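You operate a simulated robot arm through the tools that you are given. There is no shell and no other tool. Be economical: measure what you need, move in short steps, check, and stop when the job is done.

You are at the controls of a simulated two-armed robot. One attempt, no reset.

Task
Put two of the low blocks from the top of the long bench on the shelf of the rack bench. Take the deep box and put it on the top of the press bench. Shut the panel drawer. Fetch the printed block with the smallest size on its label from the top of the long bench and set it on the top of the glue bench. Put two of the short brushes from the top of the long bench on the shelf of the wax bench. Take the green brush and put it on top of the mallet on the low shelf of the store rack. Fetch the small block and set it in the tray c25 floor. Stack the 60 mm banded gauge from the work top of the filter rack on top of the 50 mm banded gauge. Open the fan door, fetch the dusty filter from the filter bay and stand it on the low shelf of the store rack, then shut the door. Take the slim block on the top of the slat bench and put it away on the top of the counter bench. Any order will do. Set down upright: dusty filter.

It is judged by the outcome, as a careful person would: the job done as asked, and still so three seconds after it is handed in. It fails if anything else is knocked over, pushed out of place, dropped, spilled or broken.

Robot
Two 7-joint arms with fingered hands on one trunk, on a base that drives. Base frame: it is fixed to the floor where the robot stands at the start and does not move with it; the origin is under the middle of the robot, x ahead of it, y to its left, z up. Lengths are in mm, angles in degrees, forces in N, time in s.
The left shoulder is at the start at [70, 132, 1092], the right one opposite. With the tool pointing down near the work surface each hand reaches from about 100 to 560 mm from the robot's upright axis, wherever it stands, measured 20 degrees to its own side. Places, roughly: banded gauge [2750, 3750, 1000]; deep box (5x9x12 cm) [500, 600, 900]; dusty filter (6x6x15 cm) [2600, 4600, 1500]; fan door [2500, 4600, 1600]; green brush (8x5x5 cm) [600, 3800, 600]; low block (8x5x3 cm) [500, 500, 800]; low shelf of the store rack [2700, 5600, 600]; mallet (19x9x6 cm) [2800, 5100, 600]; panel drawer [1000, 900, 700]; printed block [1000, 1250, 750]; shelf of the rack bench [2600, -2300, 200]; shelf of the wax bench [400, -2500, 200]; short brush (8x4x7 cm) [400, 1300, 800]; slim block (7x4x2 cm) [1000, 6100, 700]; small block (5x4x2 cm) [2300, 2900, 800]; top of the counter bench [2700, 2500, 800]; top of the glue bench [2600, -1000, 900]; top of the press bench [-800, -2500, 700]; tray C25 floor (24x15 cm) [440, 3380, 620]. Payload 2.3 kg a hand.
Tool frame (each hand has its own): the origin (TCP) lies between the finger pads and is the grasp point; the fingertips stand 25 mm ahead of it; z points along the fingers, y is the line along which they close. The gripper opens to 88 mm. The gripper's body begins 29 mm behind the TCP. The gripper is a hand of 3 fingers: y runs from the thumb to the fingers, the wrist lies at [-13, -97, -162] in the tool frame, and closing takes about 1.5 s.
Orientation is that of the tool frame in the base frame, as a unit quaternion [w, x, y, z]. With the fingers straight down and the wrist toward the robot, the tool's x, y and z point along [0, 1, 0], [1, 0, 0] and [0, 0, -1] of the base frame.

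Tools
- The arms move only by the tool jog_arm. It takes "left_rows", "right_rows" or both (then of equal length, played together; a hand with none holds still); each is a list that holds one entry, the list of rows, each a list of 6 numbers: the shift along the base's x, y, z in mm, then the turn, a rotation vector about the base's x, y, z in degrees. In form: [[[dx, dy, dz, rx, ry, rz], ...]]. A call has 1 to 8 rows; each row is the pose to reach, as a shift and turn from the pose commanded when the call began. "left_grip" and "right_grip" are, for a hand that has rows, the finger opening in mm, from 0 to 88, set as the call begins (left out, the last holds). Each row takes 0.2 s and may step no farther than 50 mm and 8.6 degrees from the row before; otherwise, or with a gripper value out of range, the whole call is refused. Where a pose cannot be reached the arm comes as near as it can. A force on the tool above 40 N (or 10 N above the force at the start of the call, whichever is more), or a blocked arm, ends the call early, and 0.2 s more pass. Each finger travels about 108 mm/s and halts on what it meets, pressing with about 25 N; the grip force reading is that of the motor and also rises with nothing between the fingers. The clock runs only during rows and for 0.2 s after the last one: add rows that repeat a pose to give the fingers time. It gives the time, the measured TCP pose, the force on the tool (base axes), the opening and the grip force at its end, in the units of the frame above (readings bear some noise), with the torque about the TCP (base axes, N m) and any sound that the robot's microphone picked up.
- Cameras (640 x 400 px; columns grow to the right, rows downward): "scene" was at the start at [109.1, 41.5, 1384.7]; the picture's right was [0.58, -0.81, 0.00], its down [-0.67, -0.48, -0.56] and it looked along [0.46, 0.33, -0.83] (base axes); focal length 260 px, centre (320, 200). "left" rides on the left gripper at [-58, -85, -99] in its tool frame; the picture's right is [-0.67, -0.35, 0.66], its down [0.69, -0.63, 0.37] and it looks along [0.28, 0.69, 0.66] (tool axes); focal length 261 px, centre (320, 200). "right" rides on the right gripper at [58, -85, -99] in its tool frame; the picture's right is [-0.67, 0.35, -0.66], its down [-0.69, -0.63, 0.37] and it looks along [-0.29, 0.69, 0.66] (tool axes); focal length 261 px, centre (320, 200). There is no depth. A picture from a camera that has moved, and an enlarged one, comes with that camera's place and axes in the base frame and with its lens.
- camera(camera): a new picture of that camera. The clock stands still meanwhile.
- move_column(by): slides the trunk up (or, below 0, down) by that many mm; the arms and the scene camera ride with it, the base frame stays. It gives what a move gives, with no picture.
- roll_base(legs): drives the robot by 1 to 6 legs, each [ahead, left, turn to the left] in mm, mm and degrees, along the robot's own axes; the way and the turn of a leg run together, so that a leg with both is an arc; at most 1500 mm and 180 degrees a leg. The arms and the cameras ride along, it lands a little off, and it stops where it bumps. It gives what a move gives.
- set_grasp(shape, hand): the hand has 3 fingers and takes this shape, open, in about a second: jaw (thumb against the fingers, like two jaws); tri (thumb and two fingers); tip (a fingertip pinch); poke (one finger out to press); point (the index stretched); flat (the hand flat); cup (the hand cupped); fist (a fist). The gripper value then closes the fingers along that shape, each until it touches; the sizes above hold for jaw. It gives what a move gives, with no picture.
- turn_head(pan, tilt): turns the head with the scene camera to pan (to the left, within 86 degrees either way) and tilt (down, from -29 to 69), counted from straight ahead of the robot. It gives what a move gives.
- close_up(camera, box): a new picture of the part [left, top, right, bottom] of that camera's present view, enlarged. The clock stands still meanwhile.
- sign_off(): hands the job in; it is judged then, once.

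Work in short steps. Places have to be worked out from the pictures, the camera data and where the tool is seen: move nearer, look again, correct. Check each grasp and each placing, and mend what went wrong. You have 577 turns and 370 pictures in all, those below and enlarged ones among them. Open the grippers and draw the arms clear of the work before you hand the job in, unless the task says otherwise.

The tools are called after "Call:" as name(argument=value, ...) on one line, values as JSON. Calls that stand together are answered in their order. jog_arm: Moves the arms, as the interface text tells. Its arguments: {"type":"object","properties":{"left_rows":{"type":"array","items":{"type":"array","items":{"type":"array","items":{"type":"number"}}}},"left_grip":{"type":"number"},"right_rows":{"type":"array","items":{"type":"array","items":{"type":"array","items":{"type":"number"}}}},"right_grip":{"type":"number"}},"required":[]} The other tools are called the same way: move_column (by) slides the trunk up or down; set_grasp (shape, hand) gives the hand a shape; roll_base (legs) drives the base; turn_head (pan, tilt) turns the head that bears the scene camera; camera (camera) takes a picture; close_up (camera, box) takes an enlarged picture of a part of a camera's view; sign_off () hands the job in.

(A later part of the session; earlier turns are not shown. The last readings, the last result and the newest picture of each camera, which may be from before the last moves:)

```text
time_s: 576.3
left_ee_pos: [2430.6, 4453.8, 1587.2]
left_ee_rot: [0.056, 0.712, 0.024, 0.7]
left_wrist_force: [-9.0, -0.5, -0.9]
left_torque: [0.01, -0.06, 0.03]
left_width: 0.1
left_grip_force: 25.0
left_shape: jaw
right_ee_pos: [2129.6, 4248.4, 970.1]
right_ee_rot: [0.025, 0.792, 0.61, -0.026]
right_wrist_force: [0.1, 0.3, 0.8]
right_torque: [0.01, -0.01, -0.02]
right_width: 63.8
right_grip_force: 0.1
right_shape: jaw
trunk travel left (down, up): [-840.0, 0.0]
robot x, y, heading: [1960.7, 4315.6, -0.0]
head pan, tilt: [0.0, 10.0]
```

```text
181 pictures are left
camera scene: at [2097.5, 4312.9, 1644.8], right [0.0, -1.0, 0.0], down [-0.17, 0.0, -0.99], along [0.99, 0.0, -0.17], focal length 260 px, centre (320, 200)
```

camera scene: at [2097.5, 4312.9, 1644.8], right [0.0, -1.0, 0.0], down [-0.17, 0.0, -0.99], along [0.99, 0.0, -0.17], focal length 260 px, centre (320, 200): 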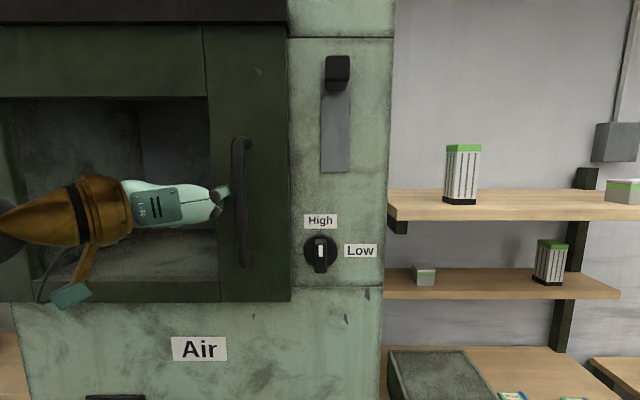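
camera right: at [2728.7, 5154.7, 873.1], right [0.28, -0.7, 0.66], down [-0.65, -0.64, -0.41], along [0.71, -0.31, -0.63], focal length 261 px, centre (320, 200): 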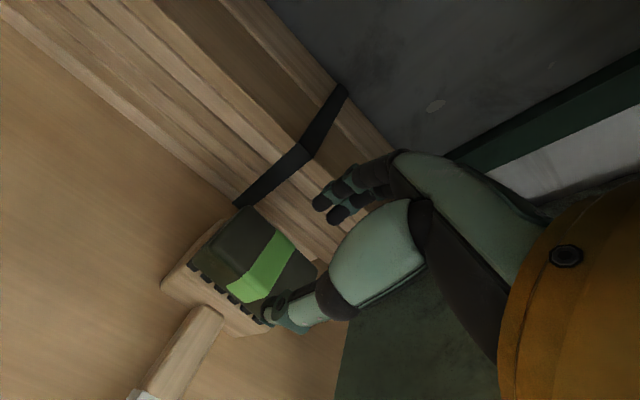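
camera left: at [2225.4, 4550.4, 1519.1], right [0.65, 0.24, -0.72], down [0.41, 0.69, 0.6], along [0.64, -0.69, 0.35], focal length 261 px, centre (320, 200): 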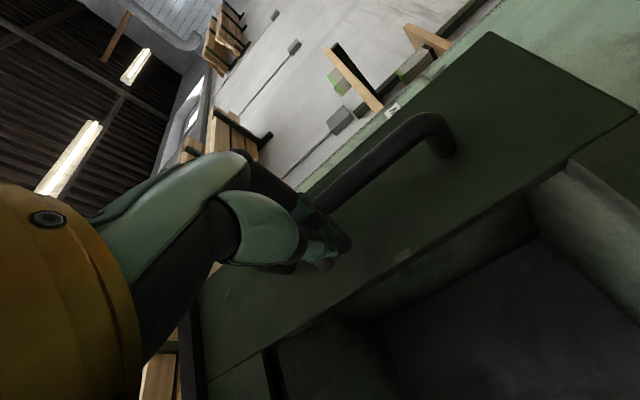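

Looks shut; press a little more for a hard stop, then withdraw straight back.

Call:
jog_arm(left_rows=[[[8, 0, 0, 0, 0, 0], [16, 0, 0, 0, 0, 0], [24, 0, 0, 0, 0, 0]]])

Call:
jog_arm(left_rows=[[[-15, 0, 0, 0, 0, 0], [-35, 0, 0, 0, 0, 0], [-60, 0, 0, 0, 0, 0], [-90, 0, 0, 0, 0, 0], [-120, 0, 0, 0, 0, 0]]], left_grip=0)

Call:
camera(camera="scene")

```text
time_s: 577.1
left_ee_pos: [2432.5, 4452.2, 1592.6]
left_ee_rot: [0.056, 0.707, 0.023, 0.704]
left_wrist_force: [-31.6, -3.7, -9.0]
left_torque: [0.02, 0.33, -0.12]
left_width: 0.2
left_grip_force: 24.9
left_shape: jaw
right_ee_pos: [2118.0, 4247.7, 972.6]
right_ee_rot: [0.029, 0.792, 0.609, -0.018]
right_wrist_force: [0.9, 0.4, -0.9]
right_torque: [-0.02, 0.0, 0.01]
right_width: 63.8
right_grip_force: 0.0
right_shape: jaw
trunk travel left (down, up): [-840.0, 0.0]
robot x, y, heading: [1960.9, 4313.4, -0.2]
head pan, tilt: [0.0, 10.0]
```

```text
time_s: 578.3
left_ee_pos: [2341.5, 4458.2, 1584.8]
left_ee_rot: [0.055, 0.714, 0.025, 0.697]
left_wrist_force: [-0.7, -0.1, -0.6]
left_torque: [0.01, 0.02, 0.0]
left_width: 0.0
left_grip_force: 25.3
left_shape: jaw
right_ee_pos: [2135.7, 4249.6, 968.0]
right_ee_rot: [0.023, 0.791, 0.61, -0.027]
right_wrist_force: [0.0, 0.6, -0.2]
right_torque: [0.02, -0.03, 0.01]
right_width: 64.0
right_grip_force: 0.1
right_shape: jaw
trunk travel left (down, up): [-840.0, 0.0]
robot x, y, heading: [1962.2, 4315.3, -0.2]
head pan, tilt: [0.0, 10.0]
```

```text
180 pictures are left
camera scene: at [2106.4, 4314.9, 1644.0], right [0.0, -1.0, 0.0], down [-0.17, 0.0, -0.98], along [0.98, 0.0, -0.17], focal length 260 px, centre (320, 200)
```

scene: 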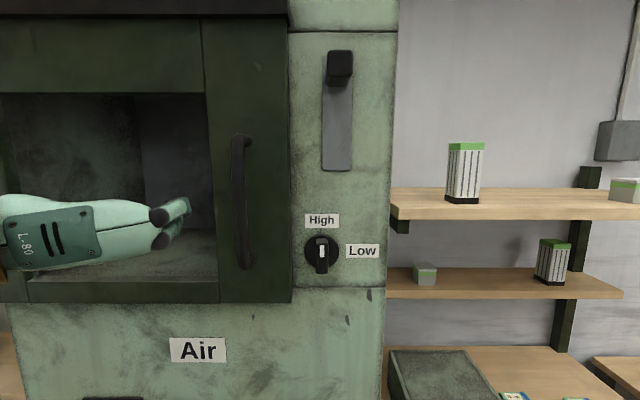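

Door shut. Back off, verify, and restore the left hand to point down.

Call:
roll_base(legs=[[-350, 0, 0]])

Call:
camera(camera="scene")

Call:
jog_arm(left_rows=[[[0, 0, -30, 0, 8, 0], [0, 0, -60, 0, 16, 0], [0, 0, -90, 0, 24, 0], [0, 0, -120, 0, 32, 0], [0, 0, -150, 0, 40, 0], [0, 0, -180, 0, 48, 0], [0, 0, -210, 0, 56, 0], [0, 0, -240, 0, 64, 0]]])

Call:
jog_arm(left_rows=[[[0, 0, -30, 0, 8, 0], [0, 0, -60, 0, 16, 0], [0, 0, -80, 0, 24, 0], [0, 0, -80, 0, 24, 0]]], left_grip=70)

```text
time_s: 580.6
left_ee_pos: [1988.4, 4455.4, 1583.9]
left_ee_rot: [0.055, 0.714, 0.026, 0.697]
left_wrist_force: [0.8, -0.6, 0.2]
left_torque: [-0.01, -0.01, 0.0]
left_width: 0.0
left_grip_force: 25.0
left_shape: jaw
right_ee_pos: [1781.2, 4248.8, 969.0]
right_ee_rot: [0.023, 0.792, 0.61, -0.028]
right_wrist_force: [0.4, -0.3, 0.0]
right_torque: [-0.03, 0.02, 0.03]
right_width: 64.0
right_grip_force: 0.1
right_shape: jaw
trunk travel left (down, up): [-840.0, 0.0]
robot x, y, heading: [1606.8, 4310.6, -0.3]
head pan, tilt: [0.0, 10.0]
```

```text
179 pictures are left
camera scene: at [1753.7, 4313.3, 1643.8], right [0.0, -1.0, 0.0], down [-0.18, 0.0, -0.98], along [0.98, 0.0, -0.18], focal length 260 px, centre (320, 200)
```

scene: 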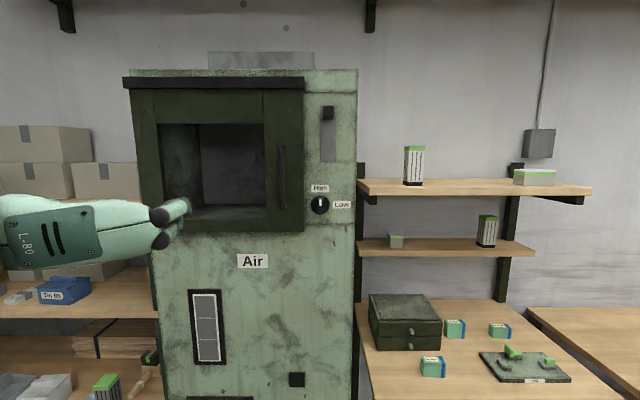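

```text
time_s: 582.4
left_ee_pos: [1987.8, 4454.9, 1344.0]
left_ee_rot: [0.033, 0.975, 0.051, 0.212]
left_wrist_force: [-0.5, 0.6, 0.2]
left_torque: [0.0, -0.03, -0.03]
left_width: 0.0
left_grip_force: 24.9
left_shape: jaw
right_ee_pos: [1781.4, 4249.1, 969.4]
right_ee_rot: [0.023, 0.792, 0.61, -0.027]
right_wrist_force: [0.5, 0.0, -0.4]
right_torque: [-0.01, 0.0, 0.0]
right_width: 63.9
right_grip_force: 0.0
right_shape: jaw
trunk travel left (down, up): [-840.0, 0.0]
robot x, y, heading: [1607.1, 4312.9, 0.1]
head pan, tilt: [0.0, 10.0]
```

```text
time_s: 583.4
left_ee_pos: [1985.6, 4454.8, 1263.9]
left_ee_rot: [0.023, 0.998, 0.056, 0.005]
left_wrist_force: [0.0, 0.2, -0.3]
left_torque: [-0.01, -0.01, 0.04]
left_width: 69.9
left_grip_force: 0.0
left_shape: jaw
right_ee_pos: [1778.9, 4248.5, 969.6]
right_ee_rot: [0.024, 0.792, 0.61, -0.026]
right_wrist_force: [0.2, 0.6, 0.7]
right_torque: [0.01, -0.01, -0.01]
right_width: 64.1
right_grip_force: 0.0
right_shape: jaw
trunk travel left (down, up): [-840.0, 0.0]
robot x, y, heading: [1605.1, 4316.5, -0.0]
head pan, tilt: [0.0, 10.0]
```

Door is flush. Now read the gauge labels.

Call:
close_up(camera="scene", box=[410, 310, 530, 385])

```text
5.33 times, centred on (470, 348) of scene
camera zoom: at [1749.8, 4313.3, 1644.1], right [0.0, -1.0, 0.0], down [-0.17, 0.0, -0.98], along [0.98, 0.0, -0.17], focal length 1386 px, centre (-480, -587)
```

zoom: 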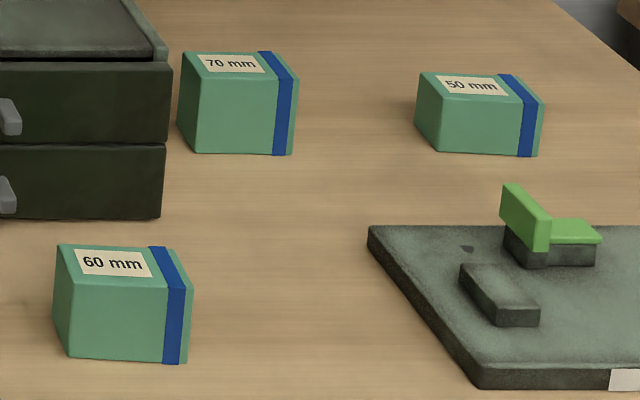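

60 mm gauge is front-left, 50 mm is back-right. Reset the right hand's attitude, raise and extend it, then approach the rack.

Call:
jog_arm(right_rows=[[[40, -10, 25, 2, 0, 7], [80, -20, 50, 4, 0, 14.8], [120, -30, 75, 4, 0, 14.8], [160, -30, 100, 4, 0, 14.8], [200, -30, 125, 4, 0, 14.8], [240, -30, 150, 4, 0, 14.8], [260, -30, 170, 4, 0, 14.8]]], right_grip=85)

Call:
roll_base(legs=[[0, -460, 0], [200, 0, 0]])

Call:
turn_head(pan=0, tilt=35)

Call:
camera(camera="scene")

```text
time_s: 585.0
left_ee_pos: [1985.7, 4454.1, 1264.8]
left_ee_rot: [0.022, 0.998, 0.056, 0.006]
left_wrist_force: [-0.6, 0.4, -0.5]
left_torque: [0.0, 0.01, 0.02]
left_width: 69.9
left_grip_force: 0.0
left_shape: jaw
right_ee_pos: [2040.7, 4218.2, 1141.5]
right_ee_rot: [-0.002, 0.707, 0.707, -0.001]
right_wrist_force: [0.0, -0.2, -0.5]
right_torque: [0.01, 0.02, 0.0]
right_width: 84.8
right_grip_force: 0.1
right_shape: jaw
right hand out of reach, approached as far as the arm can: row 2, 3
trunk travel left (down, up): [-840.0, 0.0]
robot x, y, heading: [1606.2, 4312.7, -0.0]
head pan, tilt: [0.0, 10.0]
```

```text
time_s: 588.9
left_ee_pos: [2178.3, 3997.9, 1266.9]
left_ee_rot: [0.022, 0.998, 0.052, 0.007]
left_wrist_force: [0.2, 0.4, 0.9]
left_torque: [0.0, -0.02, 0.02]
left_width: 69.8
left_grip_force: 0.1
left_shape: jaw
right_ee_pos: [2229.9, 3760.3, 1142.8]
right_ee_rot: [0.001, 0.71, 0.704, -0.002]
right_wrist_force: [-0.8, 0.1, -0.6]
right_torque: [0.0, 0.02, 0.01]
right_width: 84.9
right_grip_force: 0.1
right_shape: jaw
trunk travel left (down, up): [-840.0, 0.0]
robot x, y, heading: [1801.2, 3860.5, -0.5]
head pan, tilt: [0.0, 10.0]
```

```text
time_s: 589.8
left_ee_pos: [2182.3, 3997.9, 1265.0]
left_ee_rot: [0.022, 0.998, 0.051, 0.005]
left_wrist_force: [0.1, 0.1, -0.3]
left_torque: [-0.01, 0.0, -0.02]
left_width: 69.9
left_grip_force: 0.0
left_shape: jaw
right_ee_pos: [2234.6, 3760.0, 1139.7]
right_ee_rot: [-0.001, 0.71, 0.704, -0.003]
right_wrist_force: [0.6, 0.3, 0.2]
right_torque: [0.0, 0.01, -0.01]
right_width: 84.9
right_grip_force: 0.0
right_shape: jaw
trunk travel left (down, up): [-840.0, 0.0]
robot x, y, heading: [1801.8, 3862.6, -0.4]
head pan, tilt: [0.0, 35.0]
```

```text
177 pictures are left
camera scene: at [1941.8, 3858.5, 1603.9], right [-0.01, -1.0, 0.0], down [-0.57, 0.0, -0.82], along [0.82, -0.01, -0.57], focal length 260 px, centre (320, 200)
```

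scene: 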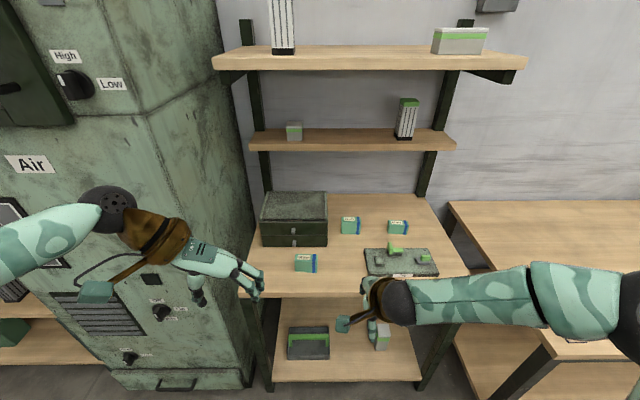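

Worktop z≈853; 60 mm gauge ≈(2595,3904), 50 mm ≈(2795,3520). Move the right hand toward the 60 mm gauge.

Call:
roll_base(legs=[[0, 148, 0.4], [280, 0, 0]])

Call:
camera(camera="right")

Call:
turn_head(pan=-5, tilt=50)

Call:
camera(camera="scene")

```text
time_s: 592.7
left_ee_pos: [2438.7, 4147.6, 1263.1]
left_ee_rot: [0.021, 0.999, 0.05, 0.0]
left_wrist_force: [-0.2, -0.3, -0.1]
left_torque: [0.0, 0.0, 0.02]
left_width: 69.8
left_grip_force: 0.0
left_shape: jaw
right_ee_pos: [2495.4, 3913.0, 1140.7]
right_ee_rot: [0.0, 0.708, 0.706, -0.002]
right_wrist_force: [-0.5, -1.1, -1.1]
right_torque: [-0.01, 0.03, -0.01]
right_width: 84.7
right_grip_force: 0.0
right_shape: jaw
trunk travel left (down, up): [-840.0, 0.0]
robot x, y, heading: [2064.5, 4008.0, -0.1]
head pan, tilt: [0.0, 35.0]
stopped in leg 2: the force on the tool passed its limit at 105 N (the readings are from after the stop); the commanded pose is now the measured one
```

```text
176 pictures are left
camera right: at [2413.2, 3970.5, 1242.1], right [0.35, -0.67, 0.65], down [-0.63, -0.68, -0.36], along [0.69, -0.29, -0.66], focal length 261 px, centre (320, 200)
```

right: 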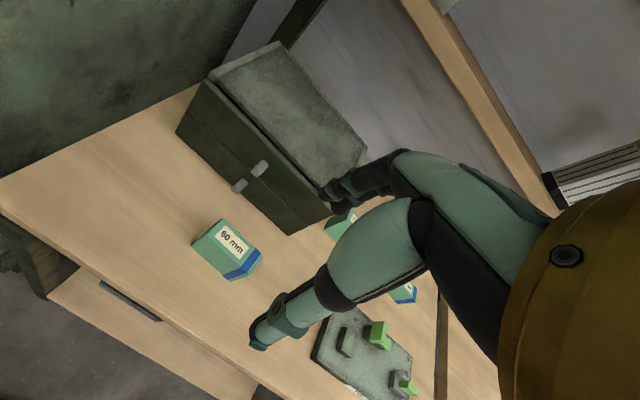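

```text
time_s: 593.4
left_ee_pos: [2440.4, 4148.0, 1262.6]
left_ee_rot: [0.021, 0.999, 0.05, 0.001]
left_wrist_force: [0.0, 0.5, -0.7]
left_torque: [-0.01, 0.0, 0.03]
left_width: 70.0
left_grip_force: 0.0
left_shape: jaw
right_ee_pos: [2498.5, 3913.7, 1140.2]
right_ee_rot: [-0.001, 0.708, 0.706, -0.003]
right_wrist_force: [0.7, -0.5, -0.3]
right_torque: [0.0, -0.01, -0.02]
right_width: 84.8
right_grip_force: 0.0
right_shape: jaw
trunk travel left (down, up): [-840.0, 0.0]
robot x, y, heading: [2061.4, 4013.9, 0.1]
head pan, tilt: [-5.0, 50.0]
```

```text
175 pictures are left
camera scene: at [2190.9, 4002.4, 1582.3], right [-0.09, -1.0, 0.0], down [-0.76, 0.07, -0.64], along [0.64, -0.06, -0.77], focal length 260 px, centre (320, 200)
```

scene: 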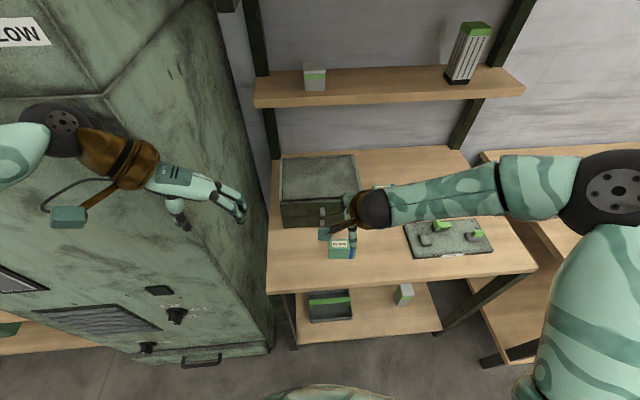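

The left hand bumped the cabinet front (it's solid). Back off and retract the left hand.

Call:
roll_base(legs=[[-80, 0, 0]])

Call:
jog_arm(left_rows=[[[-30, 0, -20, 0, 0, 0], [-60, 0, -40, 0, 0, 0], [-90, 0, -60, 0, 0, 0], [-120, 0, -80, 0, 0, 0], [-150, 0, -100, 0, 0, 0], [-160, 0, -120, 0, 0, 0]]])

Call:
camera(camera="scene")

```text
time_s: 594.5
left_ee_pos: [2369.3, 4147.4, 1261.0]
left_ee_rot: [0.021, 0.999, 0.048, -0.003]
left_wrist_force: [0.0, -1.1, 0.0]
left_torque: [-0.01, 0.01, 0.0]
left_width: 70.0
left_grip_force: 0.0
left_shape: jaw
right_ee_pos: [2424.5, 3912.0, 1136.3]
right_ee_rot: [-0.004, 0.709, 0.705, -0.005]
right_wrist_force: [-0.1, 1.3, -1.3]
right_torque: [0.0, -0.01, 0.0]
right_width: 84.7
right_grip_force: 0.1
right_shape: jaw
trunk travel left (down, up): [-840.0, 0.0]
robot x, y, heading: [1983.0, 4009.9, -0.2]
head pan, tilt: [-5.0, 50.0]
```

```text
time_s: 595.9
left_ee_pos: [2218.6, 4157.4, 1144.6]
left_ee_rot: [0.022, 0.999, 0.048, 0.0]
left_wrist_force: [-0.2, 0.1, -0.2]
left_torque: [0.02, -0.01, -0.01]
left_width: 70.1
left_grip_force: 0.1
left_shape: jaw
left hand out of reach, approached as far as the arm can: row 5, 6
right_ee_pos: [2416.2, 3912.3, 1141.2]
right_ee_rot: [-0.002, 0.709, 0.706, -0.002]
right_wrist_force: [-1.4, -0.6, 1.6]
right_torque: [-0.02, 0.03, -0.02]
right_width: 84.7
right_grip_force: 0.0
right_shape: jaw
trunk travel left (down, up): [-840.0, 0.0]
robot x, y, heading: [1983.3, 4008.9, -0.2]
head pan, tilt: [-5.0, 50.0]
```

```text
174 pictures are left
camera scene: at [2111.8, 4002.4, 1582.2], right [-0.09, -1.0, 0.0], down [-0.76, 0.07, -0.64], along [0.64, -0.06, -0.77], focal length 260 px, centre (320, 200)
```

scene: 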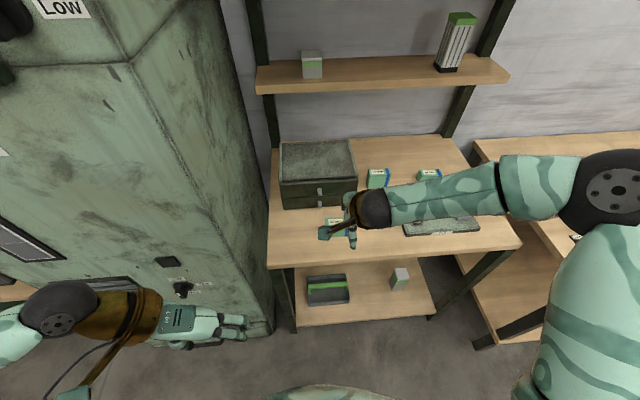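

Now advance with clearance and look from the right hand.

Call:
roll_base(legs=[[160, 0, 0.2]])

Call:
camera(camera="right")

Call:
close_up(camera="scene", box=[260, 140, 460, 290])

```text
time_s: 597.3
left_ee_pos: [2373.2, 4156.2, 1146.0]
left_ee_rot: [0.022, 0.999, 0.049, 0.001]
left_wrist_force: [-0.8, -1.5, -0.1]
left_torque: [0.03, 0.01, 0.03]
left_width: 69.8
left_grip_force: 0.1
left_shape: jaw
right_ee_pos: [2571.7, 3913.5, 1141.5]
right_ee_rot: [0.001, 0.708, 0.706, -0.001]
right_wrist_force: [0.9, -0.5, 0.3]
right_torque: [0.0, -0.03, -0.01]
right_width: 84.9
right_grip_force: 0.2
right_shape: jaw
trunk travel left (down, up): [-840.0, 0.0]
robot x, y, heading: [2141.0, 4005.2, 0.0]
head pan, tilt: [-5.0, 50.0]
```

```text
173 pictures are left
camera right: at [2488.3, 3970.6, 1243.1], right [0.35, -0.67, 0.66], down [-0.63, -0.68, -0.36], along [0.69, -0.29, -0.66], focal length 261 px, centre (320, 200)
```

right: 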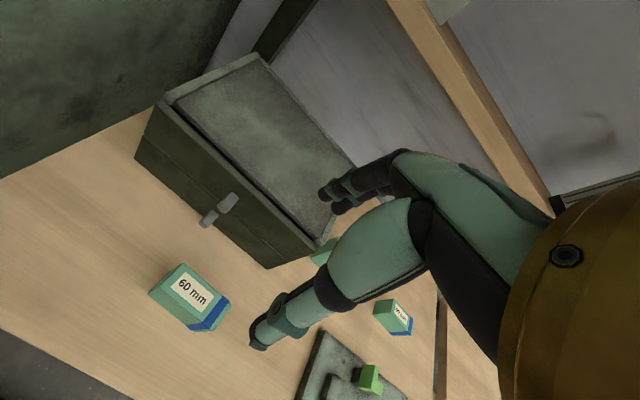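

```text
2.67 times, centred on (360, 215) of scene
camera zoom: at [2264.6, 4002.1, 1582.6], right [-0.09, -1.0, 0.0], down [-0.76, 0.07, -0.65], along [0.64, -0.06, -0.76], focal length 693 px, centre (213, 160)
```

zoom: 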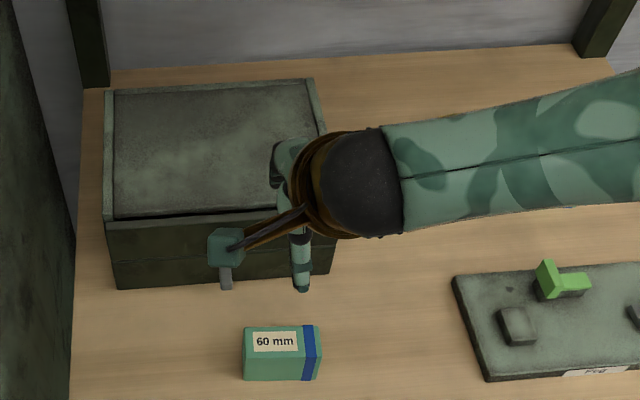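

60 mm gauge: ≈80(y)×35(x)×60(z), centre ≈(2576,3902), top ≈913. Descend to hover.

Call:
jog_arm(right_rows=[[[2, -5, -40, 0, 0, -2], [5, -11, -80, 0, 0, -3], [5, -11, -120, 0, 0, -3], [5, -11, -160, 0, 0, -3], [5, -11, -185, 0, 0, -3], [5, -11, -185, 0, 0, -3]]], right_grip=70)

Call:
camera(camera="right")

```text
time_s: 598.7
left_ee_pos: [2375.8, 4157.7, 1145.0]
left_ee_rot: [0.022, 0.999, 0.049, -0.001]
left_wrist_force: [-1.2, -0.6, 0.3]
left_torque: [-0.03, 0.03, 0.0]
left_width: 69.9
left_grip_force: 0.1
left_shape: jaw
right_ee_pos: [2580.0, 3901.7, 956.7]
right_ee_rot: [-0.001, 0.727, 0.687, -0.002]
right_wrist_force: [-0.4, 0.7, 0.2]
right_torque: [0.01, 0.02, 0.02]
right_width: 70.2
right_grip_force: 0.1
right_shape: jaw
trunk travel left (down, up): [-840.0, 0.0]
robot x, y, heading: [2139.2, 4008.6, -0.2]
head pan, tilt: [-5.0, 50.0]
```

```text
171 pictures are left
camera right: at [2500.1, 3964.3, 1056.8], right [0.31, -0.69, 0.66], down [-0.67, -0.65, -0.36], along [0.67, -0.32, -0.66], focal length 261 px, centre (320, 200)
```

right: 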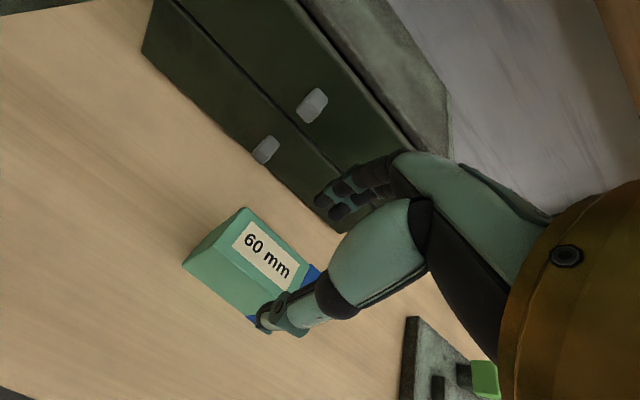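

Aligned. Narrow the opening to 58, descend to 889, close.

Call:
jog_arm(right_rows=[[[-1, 0, -15, 0, 0, 0], [-1, 0, -35, 0, 0, 0], [-1, 0, -55, 0, 0, 0], [-1, 0, -67, 0, 0, 0], [-1, 0, -67, 0, 0, 0]]], right_grip=58)

Call:
jog_arm(right_rows=[[[0, 0, 0, 0, 0, 0], [0, 0, 0, 0, 0, 0], [0, 0, 0, 0, 0, 0], [0, 0, 0, 0, 0, 0]]], right_grip=5)

Call:
jog_arm(right_rows=[[[0, 0, 15, 0, 0, 0], [0, 0, 50, 0, 0, 0], [-10, 0, 95, 0, 0, 0], [-20, 0, 140, 0, 0, 0], [-20, 0, 180, 0, 0, 0]]])

Call:
camera(camera="right")

```text
time_s: 599.9
left_ee_pos: [2375.4, 4155.7, 1144.5]
left_ee_rot: [0.023, 0.998, 0.05, 0.0]
left_wrist_force: [0.8, -0.3, 0.3]
left_torque: [0.0, -0.04, -0.02]
left_width: 69.8
left_grip_force: 0.0
left_shape: jaw
right_ee_pos: [2579.7, 3902.8, 889.5]
right_ee_rot: [-0.001, 0.726, 0.687, -0.003]
right_wrist_force: [0.1, 0.6, 0.0]
right_torque: [0.0, -0.01, 0.02]
right_width: 58.3
right_grip_force: 0.0
right_shape: jaw
trunk travel left (down, up): [-840.0, 0.0]
robot x, y, heading: [2141.4, 4010.8, -0.1]
head pan, tilt: [-5.0, 50.0]
```

```text
time_s: 600.9
left_ee_pos: [2377.0, 4156.5, 1145.0]
left_ee_rot: [0.021, 0.999, 0.05, -0.002]
left_wrist_force: [-0.4, -0.1, -0.6]
left_torque: [0.0, -0.01, 0.01]
left_width: 70.2
left_grip_force: 0.1
left_shape: jaw
right_ee_pos: [2579.0, 3902.9, 888.9]
right_ee_rot: [-0.001, 0.727, 0.687, -0.002]
right_wrist_force: [-1.0, 0.2, -0.7]
right_torque: [0.01, -0.01, 0.02]
right_width: 29.7
right_grip_force: 25.0
right_shape: jaw
trunk travel left (down, up): [-840.0, 0.0]
robot x, y, heading: [2139.9, 4007.1, -0.2]
head pan, tilt: [-5.0, 50.0]
```

```text
time_s: 602.1
left_ee_pos: [2377.0, 4157.6, 1145.3]
left_ee_rot: [0.022, 0.999, 0.049, -0.002]
left_wrist_force: [-0.3, 0.0, 0.8]
left_torque: [-0.01, 0.01, 0.0]
left_width: 70.1
left_grip_force: 0.1
left_shape: jaw
right_ee_pos: [2556.2, 3902.9, 1070.5]
right_ee_rot: [-0.002, 0.727, 0.687, -0.002]
right_wrist_force: [0.6, -0.5, -5.1]
right_torque: [0.02, -0.02, -0.03]
right_width: 29.5
right_grip_force: 25.1
right_shape: jaw
trunk travel left (down, up): [-840.0, 0.0]
robot x, y, heading: [2141.3, 4007.8, 0.1]
head pan, tilt: [-5.0, 50.0]
```

```text
170 pictures are left
camera right: at [2476.5, 3964.4, 1171.5], right [0.31, -0.69, 0.66], down [-0.67, -0.65, -0.36], along [0.67, -0.32, -0.66], focal length 261 px, centre (320, 200)
```

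right: 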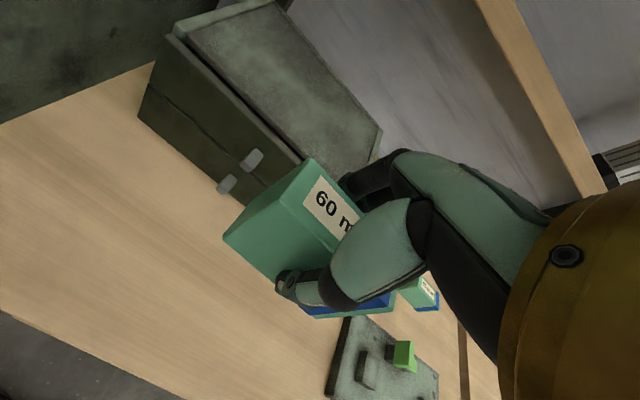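

Held. Move right to the 50 mm gauge.

Call:
roll_base(legs=[[0, -385, 0], [60, 0, 0]])

Call:
camera(camera="right")

Call:
camera(camera="scene")

```text
time_s: 605.1
left_ee_pos: [2426.4, 3769.4, 1147.4]
left_ee_rot: [0.022, 0.999, 0.048, 0.004]
left_wrist_force: [-0.5, 1.0, 0.4]
left_torque: [0.0, -0.04, 0.05]
left_width: 70.1
left_grip_force: 0.1
left_shape: jaw
right_ee_pos: [2606.7, 3513.5, 1073.8]
right_ee_rot: [0.002, 0.727, 0.687, 0.0]
right_wrist_force: [-1.4, -0.7, -3.9]
right_torque: [-0.01, -0.05, 0.03]
right_width: 29.5
right_grip_force: 25.4
right_shape: jaw
trunk travel left (down, up): [-840.0, 0.0]
robot x, y, heading: [2201.0, 3626.9, -0.1]
head pan, tilt: [-5.0, 50.0]
```

```text
169 pictures are left
camera right: at [2525.9, 3576.7, 1174.1], right [0.31, -0.69, 0.66], down [-0.67, -0.65, -0.37], along [0.68, -0.33, -0.66], focal length 261 px, centre (320, 200)
```

right: 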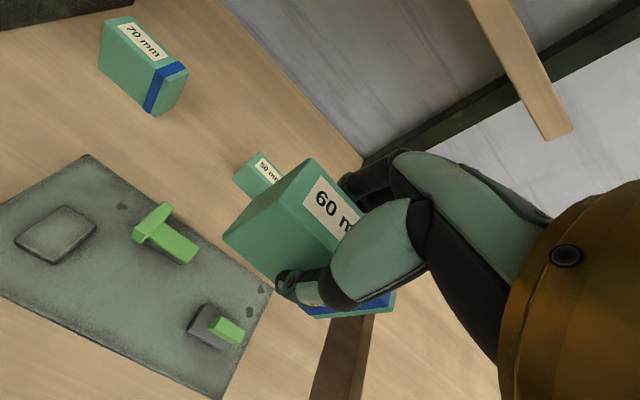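

```text
168 pictures are left
camera scene: at [2315.1, 3615.3, 1583.3], right [-0.09, -1.0, 0.0], down [-0.76, 0.07, -0.65], along [0.65, -0.06, -0.76], focal length 260 px, centre (320, 200)
```

scene: 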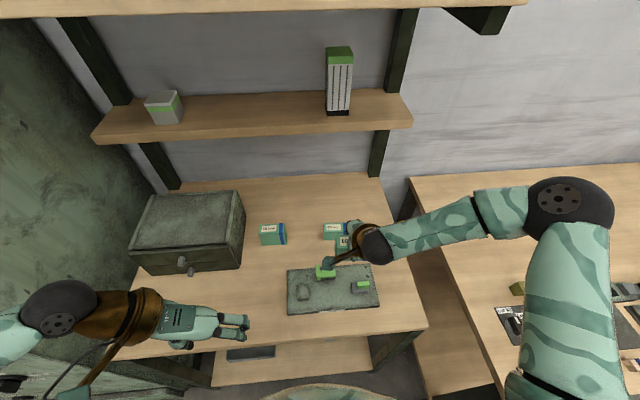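

Zoom on the 50 mm gauge from both cameras.

Call:
close_up(camera="scene", box=[240, 195, 400, 295])

Call:
close_up(camera="right", box=[180, 130, 340, 230])

```text
4.00 times, centred on (320, 245) of scene
camera zoom: at [2315.1, 3615.3, 1583.3], right [-0.09, -1.0, 0.0], down [-0.76, 0.07, -0.65], along [0.65, -0.06, -0.76], focal length 1039 px, centre (320, 20)
```

zoom: 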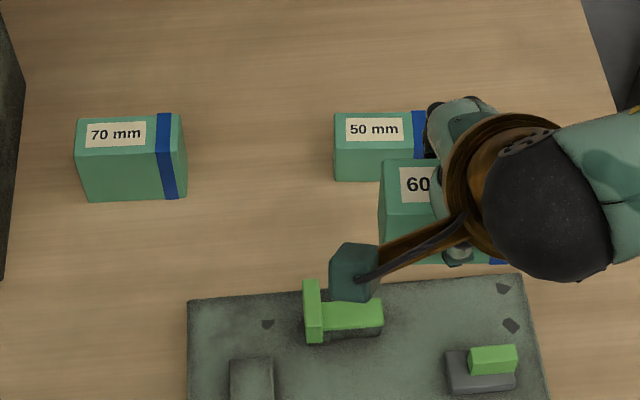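

```text
4.00 times, centred on (260, 180) of right
camera zoom: at [2525.9, 3576.7, 1174.1], right [0.31, -0.69, 0.66], down [-0.67, -0.65, -0.37], along [0.68, -0.33, -0.66], focal length 1043 px, centre (560, 280)
```

zoom: 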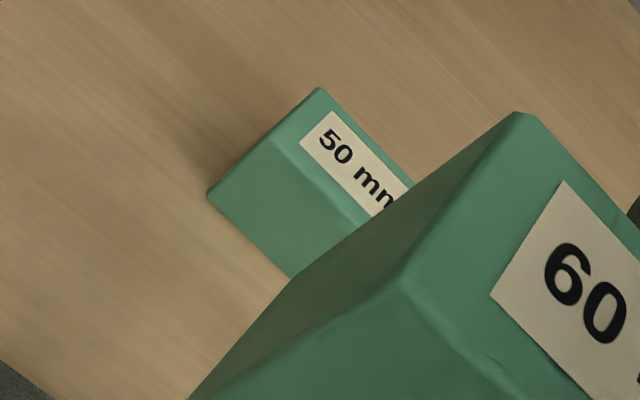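

50 mm gauge centre ≈(2781,3519); held 60 is centred on the TCP. Drive 45 mm closer, then extend at safe height.

Call:
roll_base(legs=[[45, 0, 0]])

Call:
jog_arm(right_rows=[[[40, 2, 0, 0, 0, 0], [80, 4, 0, 0, 0, 0], [110, 6, -20, 0, 0, 0], [130, 6, -50, 0, 0, 0], [130, 6, -70, 0, 0, 0], [130, 6, -70, 0, 0, 0]]])

Call:
camera(camera="right")

```text
time_s: 606.0
left_ee_pos: [2473.6, 3768.0, 1146.2]
left_ee_rot: [0.022, 0.999, 0.048, 0.002]
left_wrist_force: [-0.5, 0.1, 1.2]
left_torque: [0.0, 0.01, -0.01]
left_width: 70.0
left_grip_force: 0.1
left_shape: jaw
right_ee_pos: [2653.4, 3513.2, 1071.5]
right_ee_rot: [0.001, 0.727, 0.687, -0.001]
right_wrist_force: [-0.6, 0.6, -4.4]
right_torque: [0.05, -0.02, -0.02]
right_width: 29.4
right_grip_force: 25.0
right_shape: jaw
trunk travel left (down, up): [-840.0, 0.0]
robot x, y, heading: [2243.3, 3623.3, -0.3]
head pan, tilt: [-5.0, 50.0]
```

```text
time_s: 607.4
left_ee_pos: [2479.4, 3768.6, 1145.2]
left_ee_rot: [0.021, 0.999, 0.048, -0.001]
left_wrist_force: [0.1, 1.2, 0.2]
left_torque: [0.03, 0.0, 0.03]
left_width: 70.0
left_grip_force: 0.0
left_shape: jaw
right_ee_pos: [2790.4, 3519.7, 998.8]
right_ee_rot: [-0.001, 0.727, 0.686, -0.002]
right_wrist_force: [-0.5, -0.2, -4.9]
right_torque: [0.03, 0.01, 0.02]
right_width: 29.4
right_grip_force: 24.5
right_shape: jaw
trunk travel left (down, up): [-840.0, 0.0]
robot x, y, heading: [2243.6, 3619.0, -0.1]
head pan, tilt: [-5.0, 50.0]
```

```text
165 pictures are left
camera right: at [2710.5, 3581.8, 1099.7], right [0.31, -0.69, 0.65], down [-0.67, -0.65, -0.36], along [0.67, -0.32, -0.66], focal length 261 px, centre (320, 200)
```

right: 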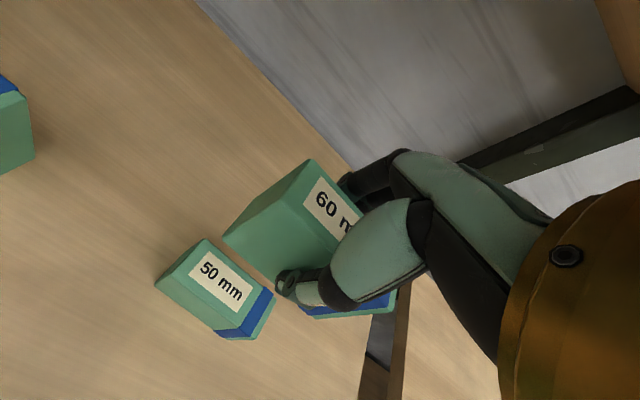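

Close-up for precise relative alignment.

Call:
close_up(camera="right", box=[140, 140, 400, 350])

```text
1.90 times, centred on (270, 245) of right
camera zoom: at [2710.5, 3581.8, 1099.7], right [0.31, -0.69, 0.65], down [-0.67, -0.65, -0.36], along [0.67, -0.32, -0.66], focal length 496 px, centre (415, 114)
```

zoom: 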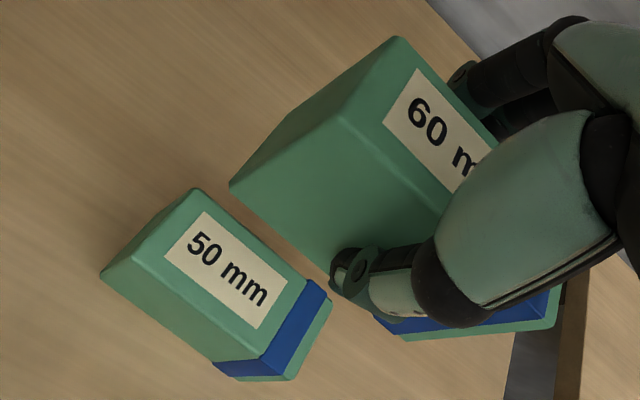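

Shift −10.5/+3 and lower to just above the 50.

Call:
jog_arm(right_rows=[[[-10.5, 3, 0, 0, 0, 0], [-10.5, 3, -20, 0, 0, 0], [-10.5, 3, -40, 0, 0, 0], [-10.5, 3, -48, 0, 0, 0], [-10.5, 3, -48, 0, 0, 0]]])

Call:
close_up(camera="right", box=[140, 140, 400, 350])

Call:
close_up(camera="scene", box=[260, 150, 420, 250])

```text
time_s: 608.6
left_ee_pos: [2480.4, 3768.6, 1143.5]
left_ee_rot: [0.021, 0.999, 0.048, 0.0]
left_wrist_force: [0.2, -0.8, 0.6]
left_torque: [0.0, -0.01, 0.01]
left_width: 69.9
left_grip_force: 0.1
left_shape: jaw
right_ee_pos: [2780.6, 3524.4, 950.7]
right_ee_rot: [0.0, 0.727, 0.686, -0.003]
right_wrist_force: [0.3, 0.9, -5.0]
right_torque: [-0.01, -0.03, -0.03]
right_width: 29.2
right_grip_force: 25.1
right_shape: jaw
trunk travel left (down, up): [-840.0, 0.0]
robot x, y, heading: [2243.5, 3622.8, -0.2]
head pan, tilt: [-5.0, 50.0]
```

```text
1.90 times, centred on (270, 245) of right
camera zoom: at [2700.4, 3585.4, 1052.0], right [0.31, -0.69, 0.65], down [-0.67, -0.65, -0.36], along [0.67, -0.32, -0.66], focal length 496 px, centre (415, 114)
```

zoom: 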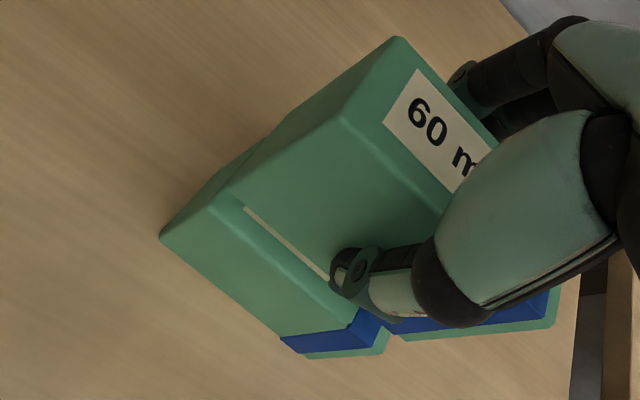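

```text
4.00 times, centred on (340, 200) of scene
camera zoom: at [2373.9, 3614.2, 1582.1], right [-0.09, -1.0, 0.0], down [-0.76, 0.07, -0.64], along [0.64, -0.06, -0.77], focal length 1039 px, centre (240, 200)
```

zoom: 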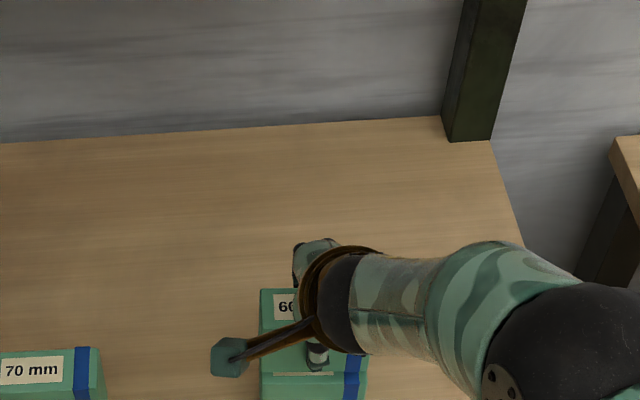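

Aligned within a couple of mm. Lower to contact.

Call:
jog_arm(right_rows=[[[0, -1, -4, 0, 0, 0], [0, -1, -8, 0, 0, 0], [0, -1, -11, 0, 0, 0], [0, -1, -13, 0, 0, 0], [0, -1, -15, 0, 0, 0]]])

```text
time_s: 609.8
left_ee_pos: [2479.9, 3768.1, 1145.8]
left_ee_rot: [0.021, 0.999, 0.048, 0.0]
left_wrist_force: [0.6, 0.4, 0.4]
left_torque: [0.02, 0.0, 0.01]
left_width: 69.9
left_grip_force: 0.1
left_shape: jaw
right_ee_pos: [2780.3, 3521.9, 939.1]
right_ee_rot: [0.001, 0.727, 0.686, 0.0]
right_wrist_force: [4.0, -1.0, 11.0]
right_torque: [-0.05, -0.11, 0.0]
right_width: 30.0
right_grip_force: 24.6
right_shape: jaw
trunk travel left (down, up): [-840.0, 0.0]
robot x, y, heading: [2247.6, 3625.3, -0.5]
head pan, tilt: [-5.0, 50.0]
```

Seated. Relieve slightly and open gently.

Call:
jog_arm(right_rows=[[[0, 0, 2, 0, 0, 0], [0, 0, 2, 0, 0, 0], [0, 0, 2, 0, 0, 0], [0, 0, 2, 0, 0, 0]]], right_grip=56)

Call:
close_up(camera="right", box=[140, 140, 400, 350])

```text
time_s: 610.8
left_ee_pos: [2478.4, 3767.8, 1145.5]
left_ee_rot: [0.022, 0.999, 0.048, -0.001]
left_wrist_force: [-0.2, 0.1, -0.4]
left_torque: [0.02, 0.0, 0.02]
left_width: 70.0
left_grip_force: 0.1
left_shape: jaw
right_ee_pos: [2778.9, 3521.2, 940.0]
right_ee_rot: [-0.001, 0.727, 0.687, -0.002]
right_wrist_force: [0.4, -0.3, 0.5]
right_torque: [0.01, -0.01, -0.03]
right_width: 55.5
right_grip_force: 0.1
right_shape: jaw
trunk travel left (down, up): [-840.0, 0.0]
robot x, y, heading: [2245.8, 3622.0, -0.2]
head pan, tilt: [-5.0, 50.0]
```

```text
1.90 times, centred on (270, 245) of right
camera zoom: at [2699.4, 3584.5, 1040.0], right [0.31, -0.69, 0.65], down [-0.67, -0.65, -0.36], along [0.67, -0.33, -0.66], focal length 496 px, centre (415, 114)
```

zoom: 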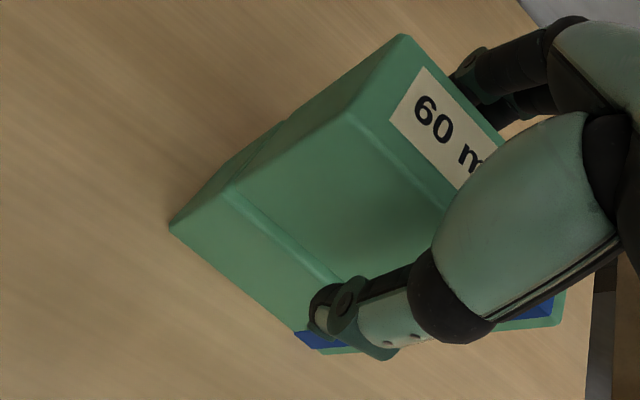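

Nicely stacked. Raise straight up and retract.

Call:
jog_arm(right_rows=[[[0, 0, 15, 0, 0, 0], [0, 0, 35, 0, 0, 0], [0, 0, 65, 0, 0, 0], [0, 0, 105, 0, 0, 0], [-30, 0, 140, 0, 0, 0], [-70, 0, 150, 0, 0, 0]]])

Call:
roll_base(legs=[[-350, 0, 0]])

Call:
turn_head(pan=0, tilt=35)

Call:
camera(camera="scene")

```text
time_s: 612.2
left_ee_pos: [2476.5, 3770.0, 1146.1]
left_ee_rot: [0.021, 0.999, 0.048, 0.0]
left_wrist_force: [0.1, 0.2, -0.6]
left_torque: [0.05, 0.02, -0.01]
left_width: 70.0
left_grip_force: 0.1
left_shape: jaw
right_ee_pos: [2705.7, 3518.4, 1088.2]
right_ee_rot: [-0.006, 0.731, 0.683, -0.002]
right_wrist_force: [0.4, 0.7, -0.9]
right_torque: [0.02, -0.04, -0.02]
right_width: 55.6
right_grip_force: 0.1
right_shape: jaw
trunk travel left (down, up): [-840.0, 0.0]
robot x, y, heading: [2245.7, 3619.9, -0.3]
head pan, tilt: [-5.0, 50.0]
```

```text
time_s: 614.5
left_ee_pos: [2131.5, 3769.7, 1144.3]
left_ee_rot: [0.021, 0.999, 0.05, -0.002]
left_wrist_force: [-0.3, 0.4, -0.3]
left_torque: [0.0, 0.01, 0.01]
left_width: 69.7
left_grip_force: 0.0
left_shape: jaw
right_ee_pos: [2360.8, 3522.6, 1088.6]
right_ee_rot: [-0.006, 0.73, 0.683, 0.0]
right_wrist_force: [0.1, -0.1, 0.2]
right_torque: [0.0, 0.01, -0.02]
right_width: 55.4
right_grip_force: 0.0
right_shape: jaw
trunk travel left (down, up): [-840.0, 0.0]
robot x, y, heading: [1891.5, 3624.2, -0.0]
head pan, tilt: [-5.0, 50.0]
```

```text
time_s: 615.2
left_ee_pos: [2127.9, 3770.5, 1145.2]
left_ee_rot: [0.022, 0.999, 0.049, -0.001]
left_wrist_force: [-0.5, -0.5, -0.3]
left_torque: [0.0, 0.02, -0.01]
left_width: 70.4
left_grip_force: 0.0
left_shape: jaw
right_ee_pos: [2358.9, 3522.3, 1089.6]
right_ee_rot: [-0.008, 0.732, 0.682, 0.003]
right_wrist_force: [0.2, -0.8, 0.1]
right_torque: [0.01, 0.0, -0.03]
right_width: 55.4
right_grip_force: 0.0
right_shape: jaw
trunk travel left (down, up): [-840.0, 0.0]
robot x, y, heading: [1896.3, 3621.4, -0.1]
head pan, tilt: [0.0, 35.0]
```

```text
160 pictures are left
camera scene: at [2033.1, 3622.3, 1603.9], right [0.0, -1.0, 0.0], down [-0.57, 0.0, -0.82], along [0.82, 0.0, -0.57], focal length 260 px, centre (320, 200)
```

scene: 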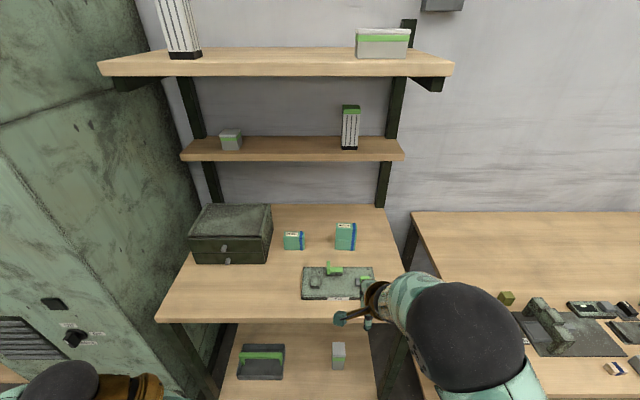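

Gauge stack is good. Now fetch the slim block from the slat bench (north wall).

Call:
roll_base(legs=[[-300, 0, 0], [0, 1400, 0], [0, 0, 90], [0, 550, 0], [250, 0, 0]])

Call:
turn_head(pan=0, tilt=35)

Call:
camera(camera="scene")

```text
time_s: 631.9
left_ee_pos: [881.6, 5507.6, 1146.2]
left_ee_rot: [0.015, 0.674, 0.738, 0.016]
left_wrist_force: [-1.0, 0.4, 0.2]
left_torque: [0.02, 0.01, 0.0]
left_width: 70.3
left_grip_force: 0.1
left_shape: jaw
right_ee_pos: [1131.9, 5736.2, 1090.8]
right_ee_rot: [-0.008, 0.039, 0.999, -0.001]
right_wrist_force: [-0.1, -1.0, -0.2]
right_torque: [0.01, -0.01, -0.02]
right_width: 55.3
right_grip_force: 0.1
right_shape: jaw
trunk travel left (down, up): [-840.0, 0.0]
robot x, y, heading: [1022.4, 5276.4, 89.5]
head pan, tilt: [0.0, 35.0]
```

```text
time_s: 632.5
left_ee_pos: [880.3, 5510.5, 1145.2]
left_ee_rot: [0.015, 0.674, 0.738, 0.016]
left_wrist_force: [0.4, -0.9, 0.1]
left_torque: [0.0, 0.01, 0.01]
left_width: 70.1
left_grip_force: 0.1
left_shape: jaw
right_ee_pos: [1132.1, 5739.2, 1090.9]
right_ee_rot: [-0.008, 0.04, 0.999, -0.003]
right_wrist_force: [0.0, -0.9, -0.5]
right_torque: [0.01, 0.02, -0.02]
right_width: 55.5
right_grip_force: 0.0
right_shape: jaw
trunk travel left (down, up): [-840.0, 0.0]
robot x, y, heading: [1026.5, 5274.7, 89.2]
head pan, tilt: [0.0, 35.0]
```

```text
159 pictures are left
camera scene: at [1029.2, 5411.7, 1604.1], right [1.0, -0.01, 0.0], down [-0.01, -0.57, -0.82], along [0.01, 0.82, -0.57], focal length 260 px, centre (320, 200)
```

scene: 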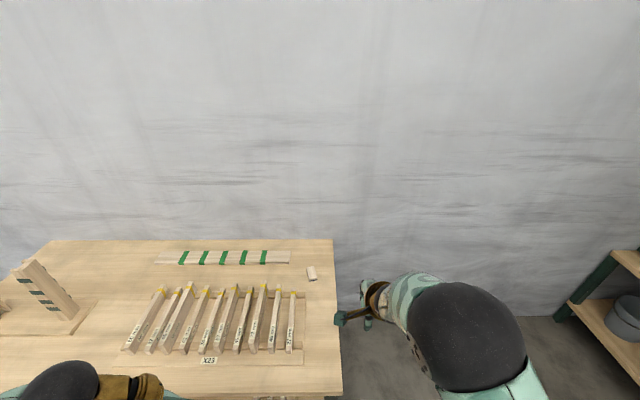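

Slim block at ≈(998,6141), near the bench's right end; approach from the east end facing −x.

Call:
roll_base(legs=[[0, -450, 0], [0, 0, 90], [0, -560, 0]])

Call:
turn_head(pan=-10, tilt=50)

Call:
camera(camera="scene")

Call:
camera(camera="right")

```text
time_s: 641.9
left_ee_pos: [1255.5, 5681.5, 1145.5]
left_ee_rot: [0.0, -0.05, 0.999, 0.022]
left_wrist_force: [0.0, 0.2, 0.3]
left_torque: [0.04, -0.01, 0.0]
left_width: 70.1
left_grip_force: 0.1
left_shape: jaw
right_ee_pos: [1022.5, 5932.5, 1090.3]
right_ee_rot: [-0.002, -0.682, 0.732, -0.007]
right_wrist_force: [-0.3, 0.4, -0.5]
right_torque: [0.03, 0.03, -0.02]
right_width: 55.8
right_grip_force: 0.0
right_shape: jaw
trunk travel left (down, up): [-840.0, 0.0]
robot x, y, heading: [1486.3, 5830.4, 179.9]
head pan, tilt: [0.0, 35.0]
```

```text
time_s: 642.7
left_ee_pos: [1254.5, 5684.4, 1145.3]
left_ee_rot: [0.001, -0.05, 0.999, 0.021]
left_wrist_force: [0.4, -0.1, -0.3]
left_torque: [-0.02, -0.01, 0.01]
left_width: 70.2
left_grip_force: 0.0
left_shape: jaw
right_ee_pos: [1023.4, 5932.0, 1090.3]
right_ee_rot: [-0.005, -0.681, 0.732, -0.009]
right_wrist_force: [-0.2, -0.6, -1.0]
right_torque: [0.02, 0.01, 0.01]
right_width: 55.4
right_grip_force: 0.0
right_shape: jaw
trunk travel left (down, up): [-840.0, 0.0]
robot x, y, heading: [1490.6, 5831.8, 179.9]
head pan, tilt: [-10.0, 50.0]
```

```text
158 pictures are left
camera scene: at [1363.2, 5845.2, 1582.3], right [0.17, 0.98, 0.0], down [0.75, -0.13, -0.64], along [-0.63, 0.11, -0.77], focal length 260 px, centre (320, 200)
```

scene: 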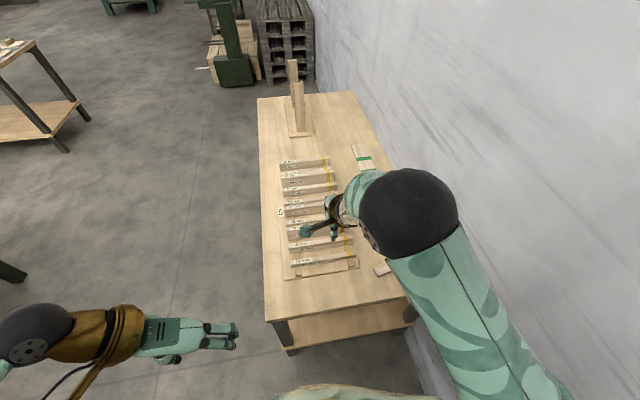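

```text
157 pictures are left
camera right: at [1104.2, 5870.5, 1193.0], right [-0.3, 0.71, 0.64], down [0.68, 0.63, -0.37], along [-0.67, 0.32, -0.67], focal length 261 px, centre (320, 200)
```

right: 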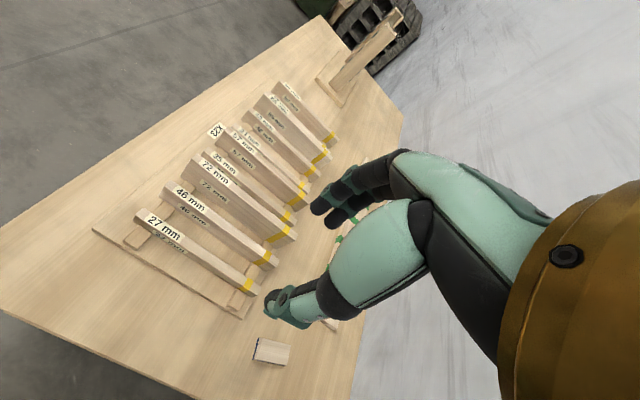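

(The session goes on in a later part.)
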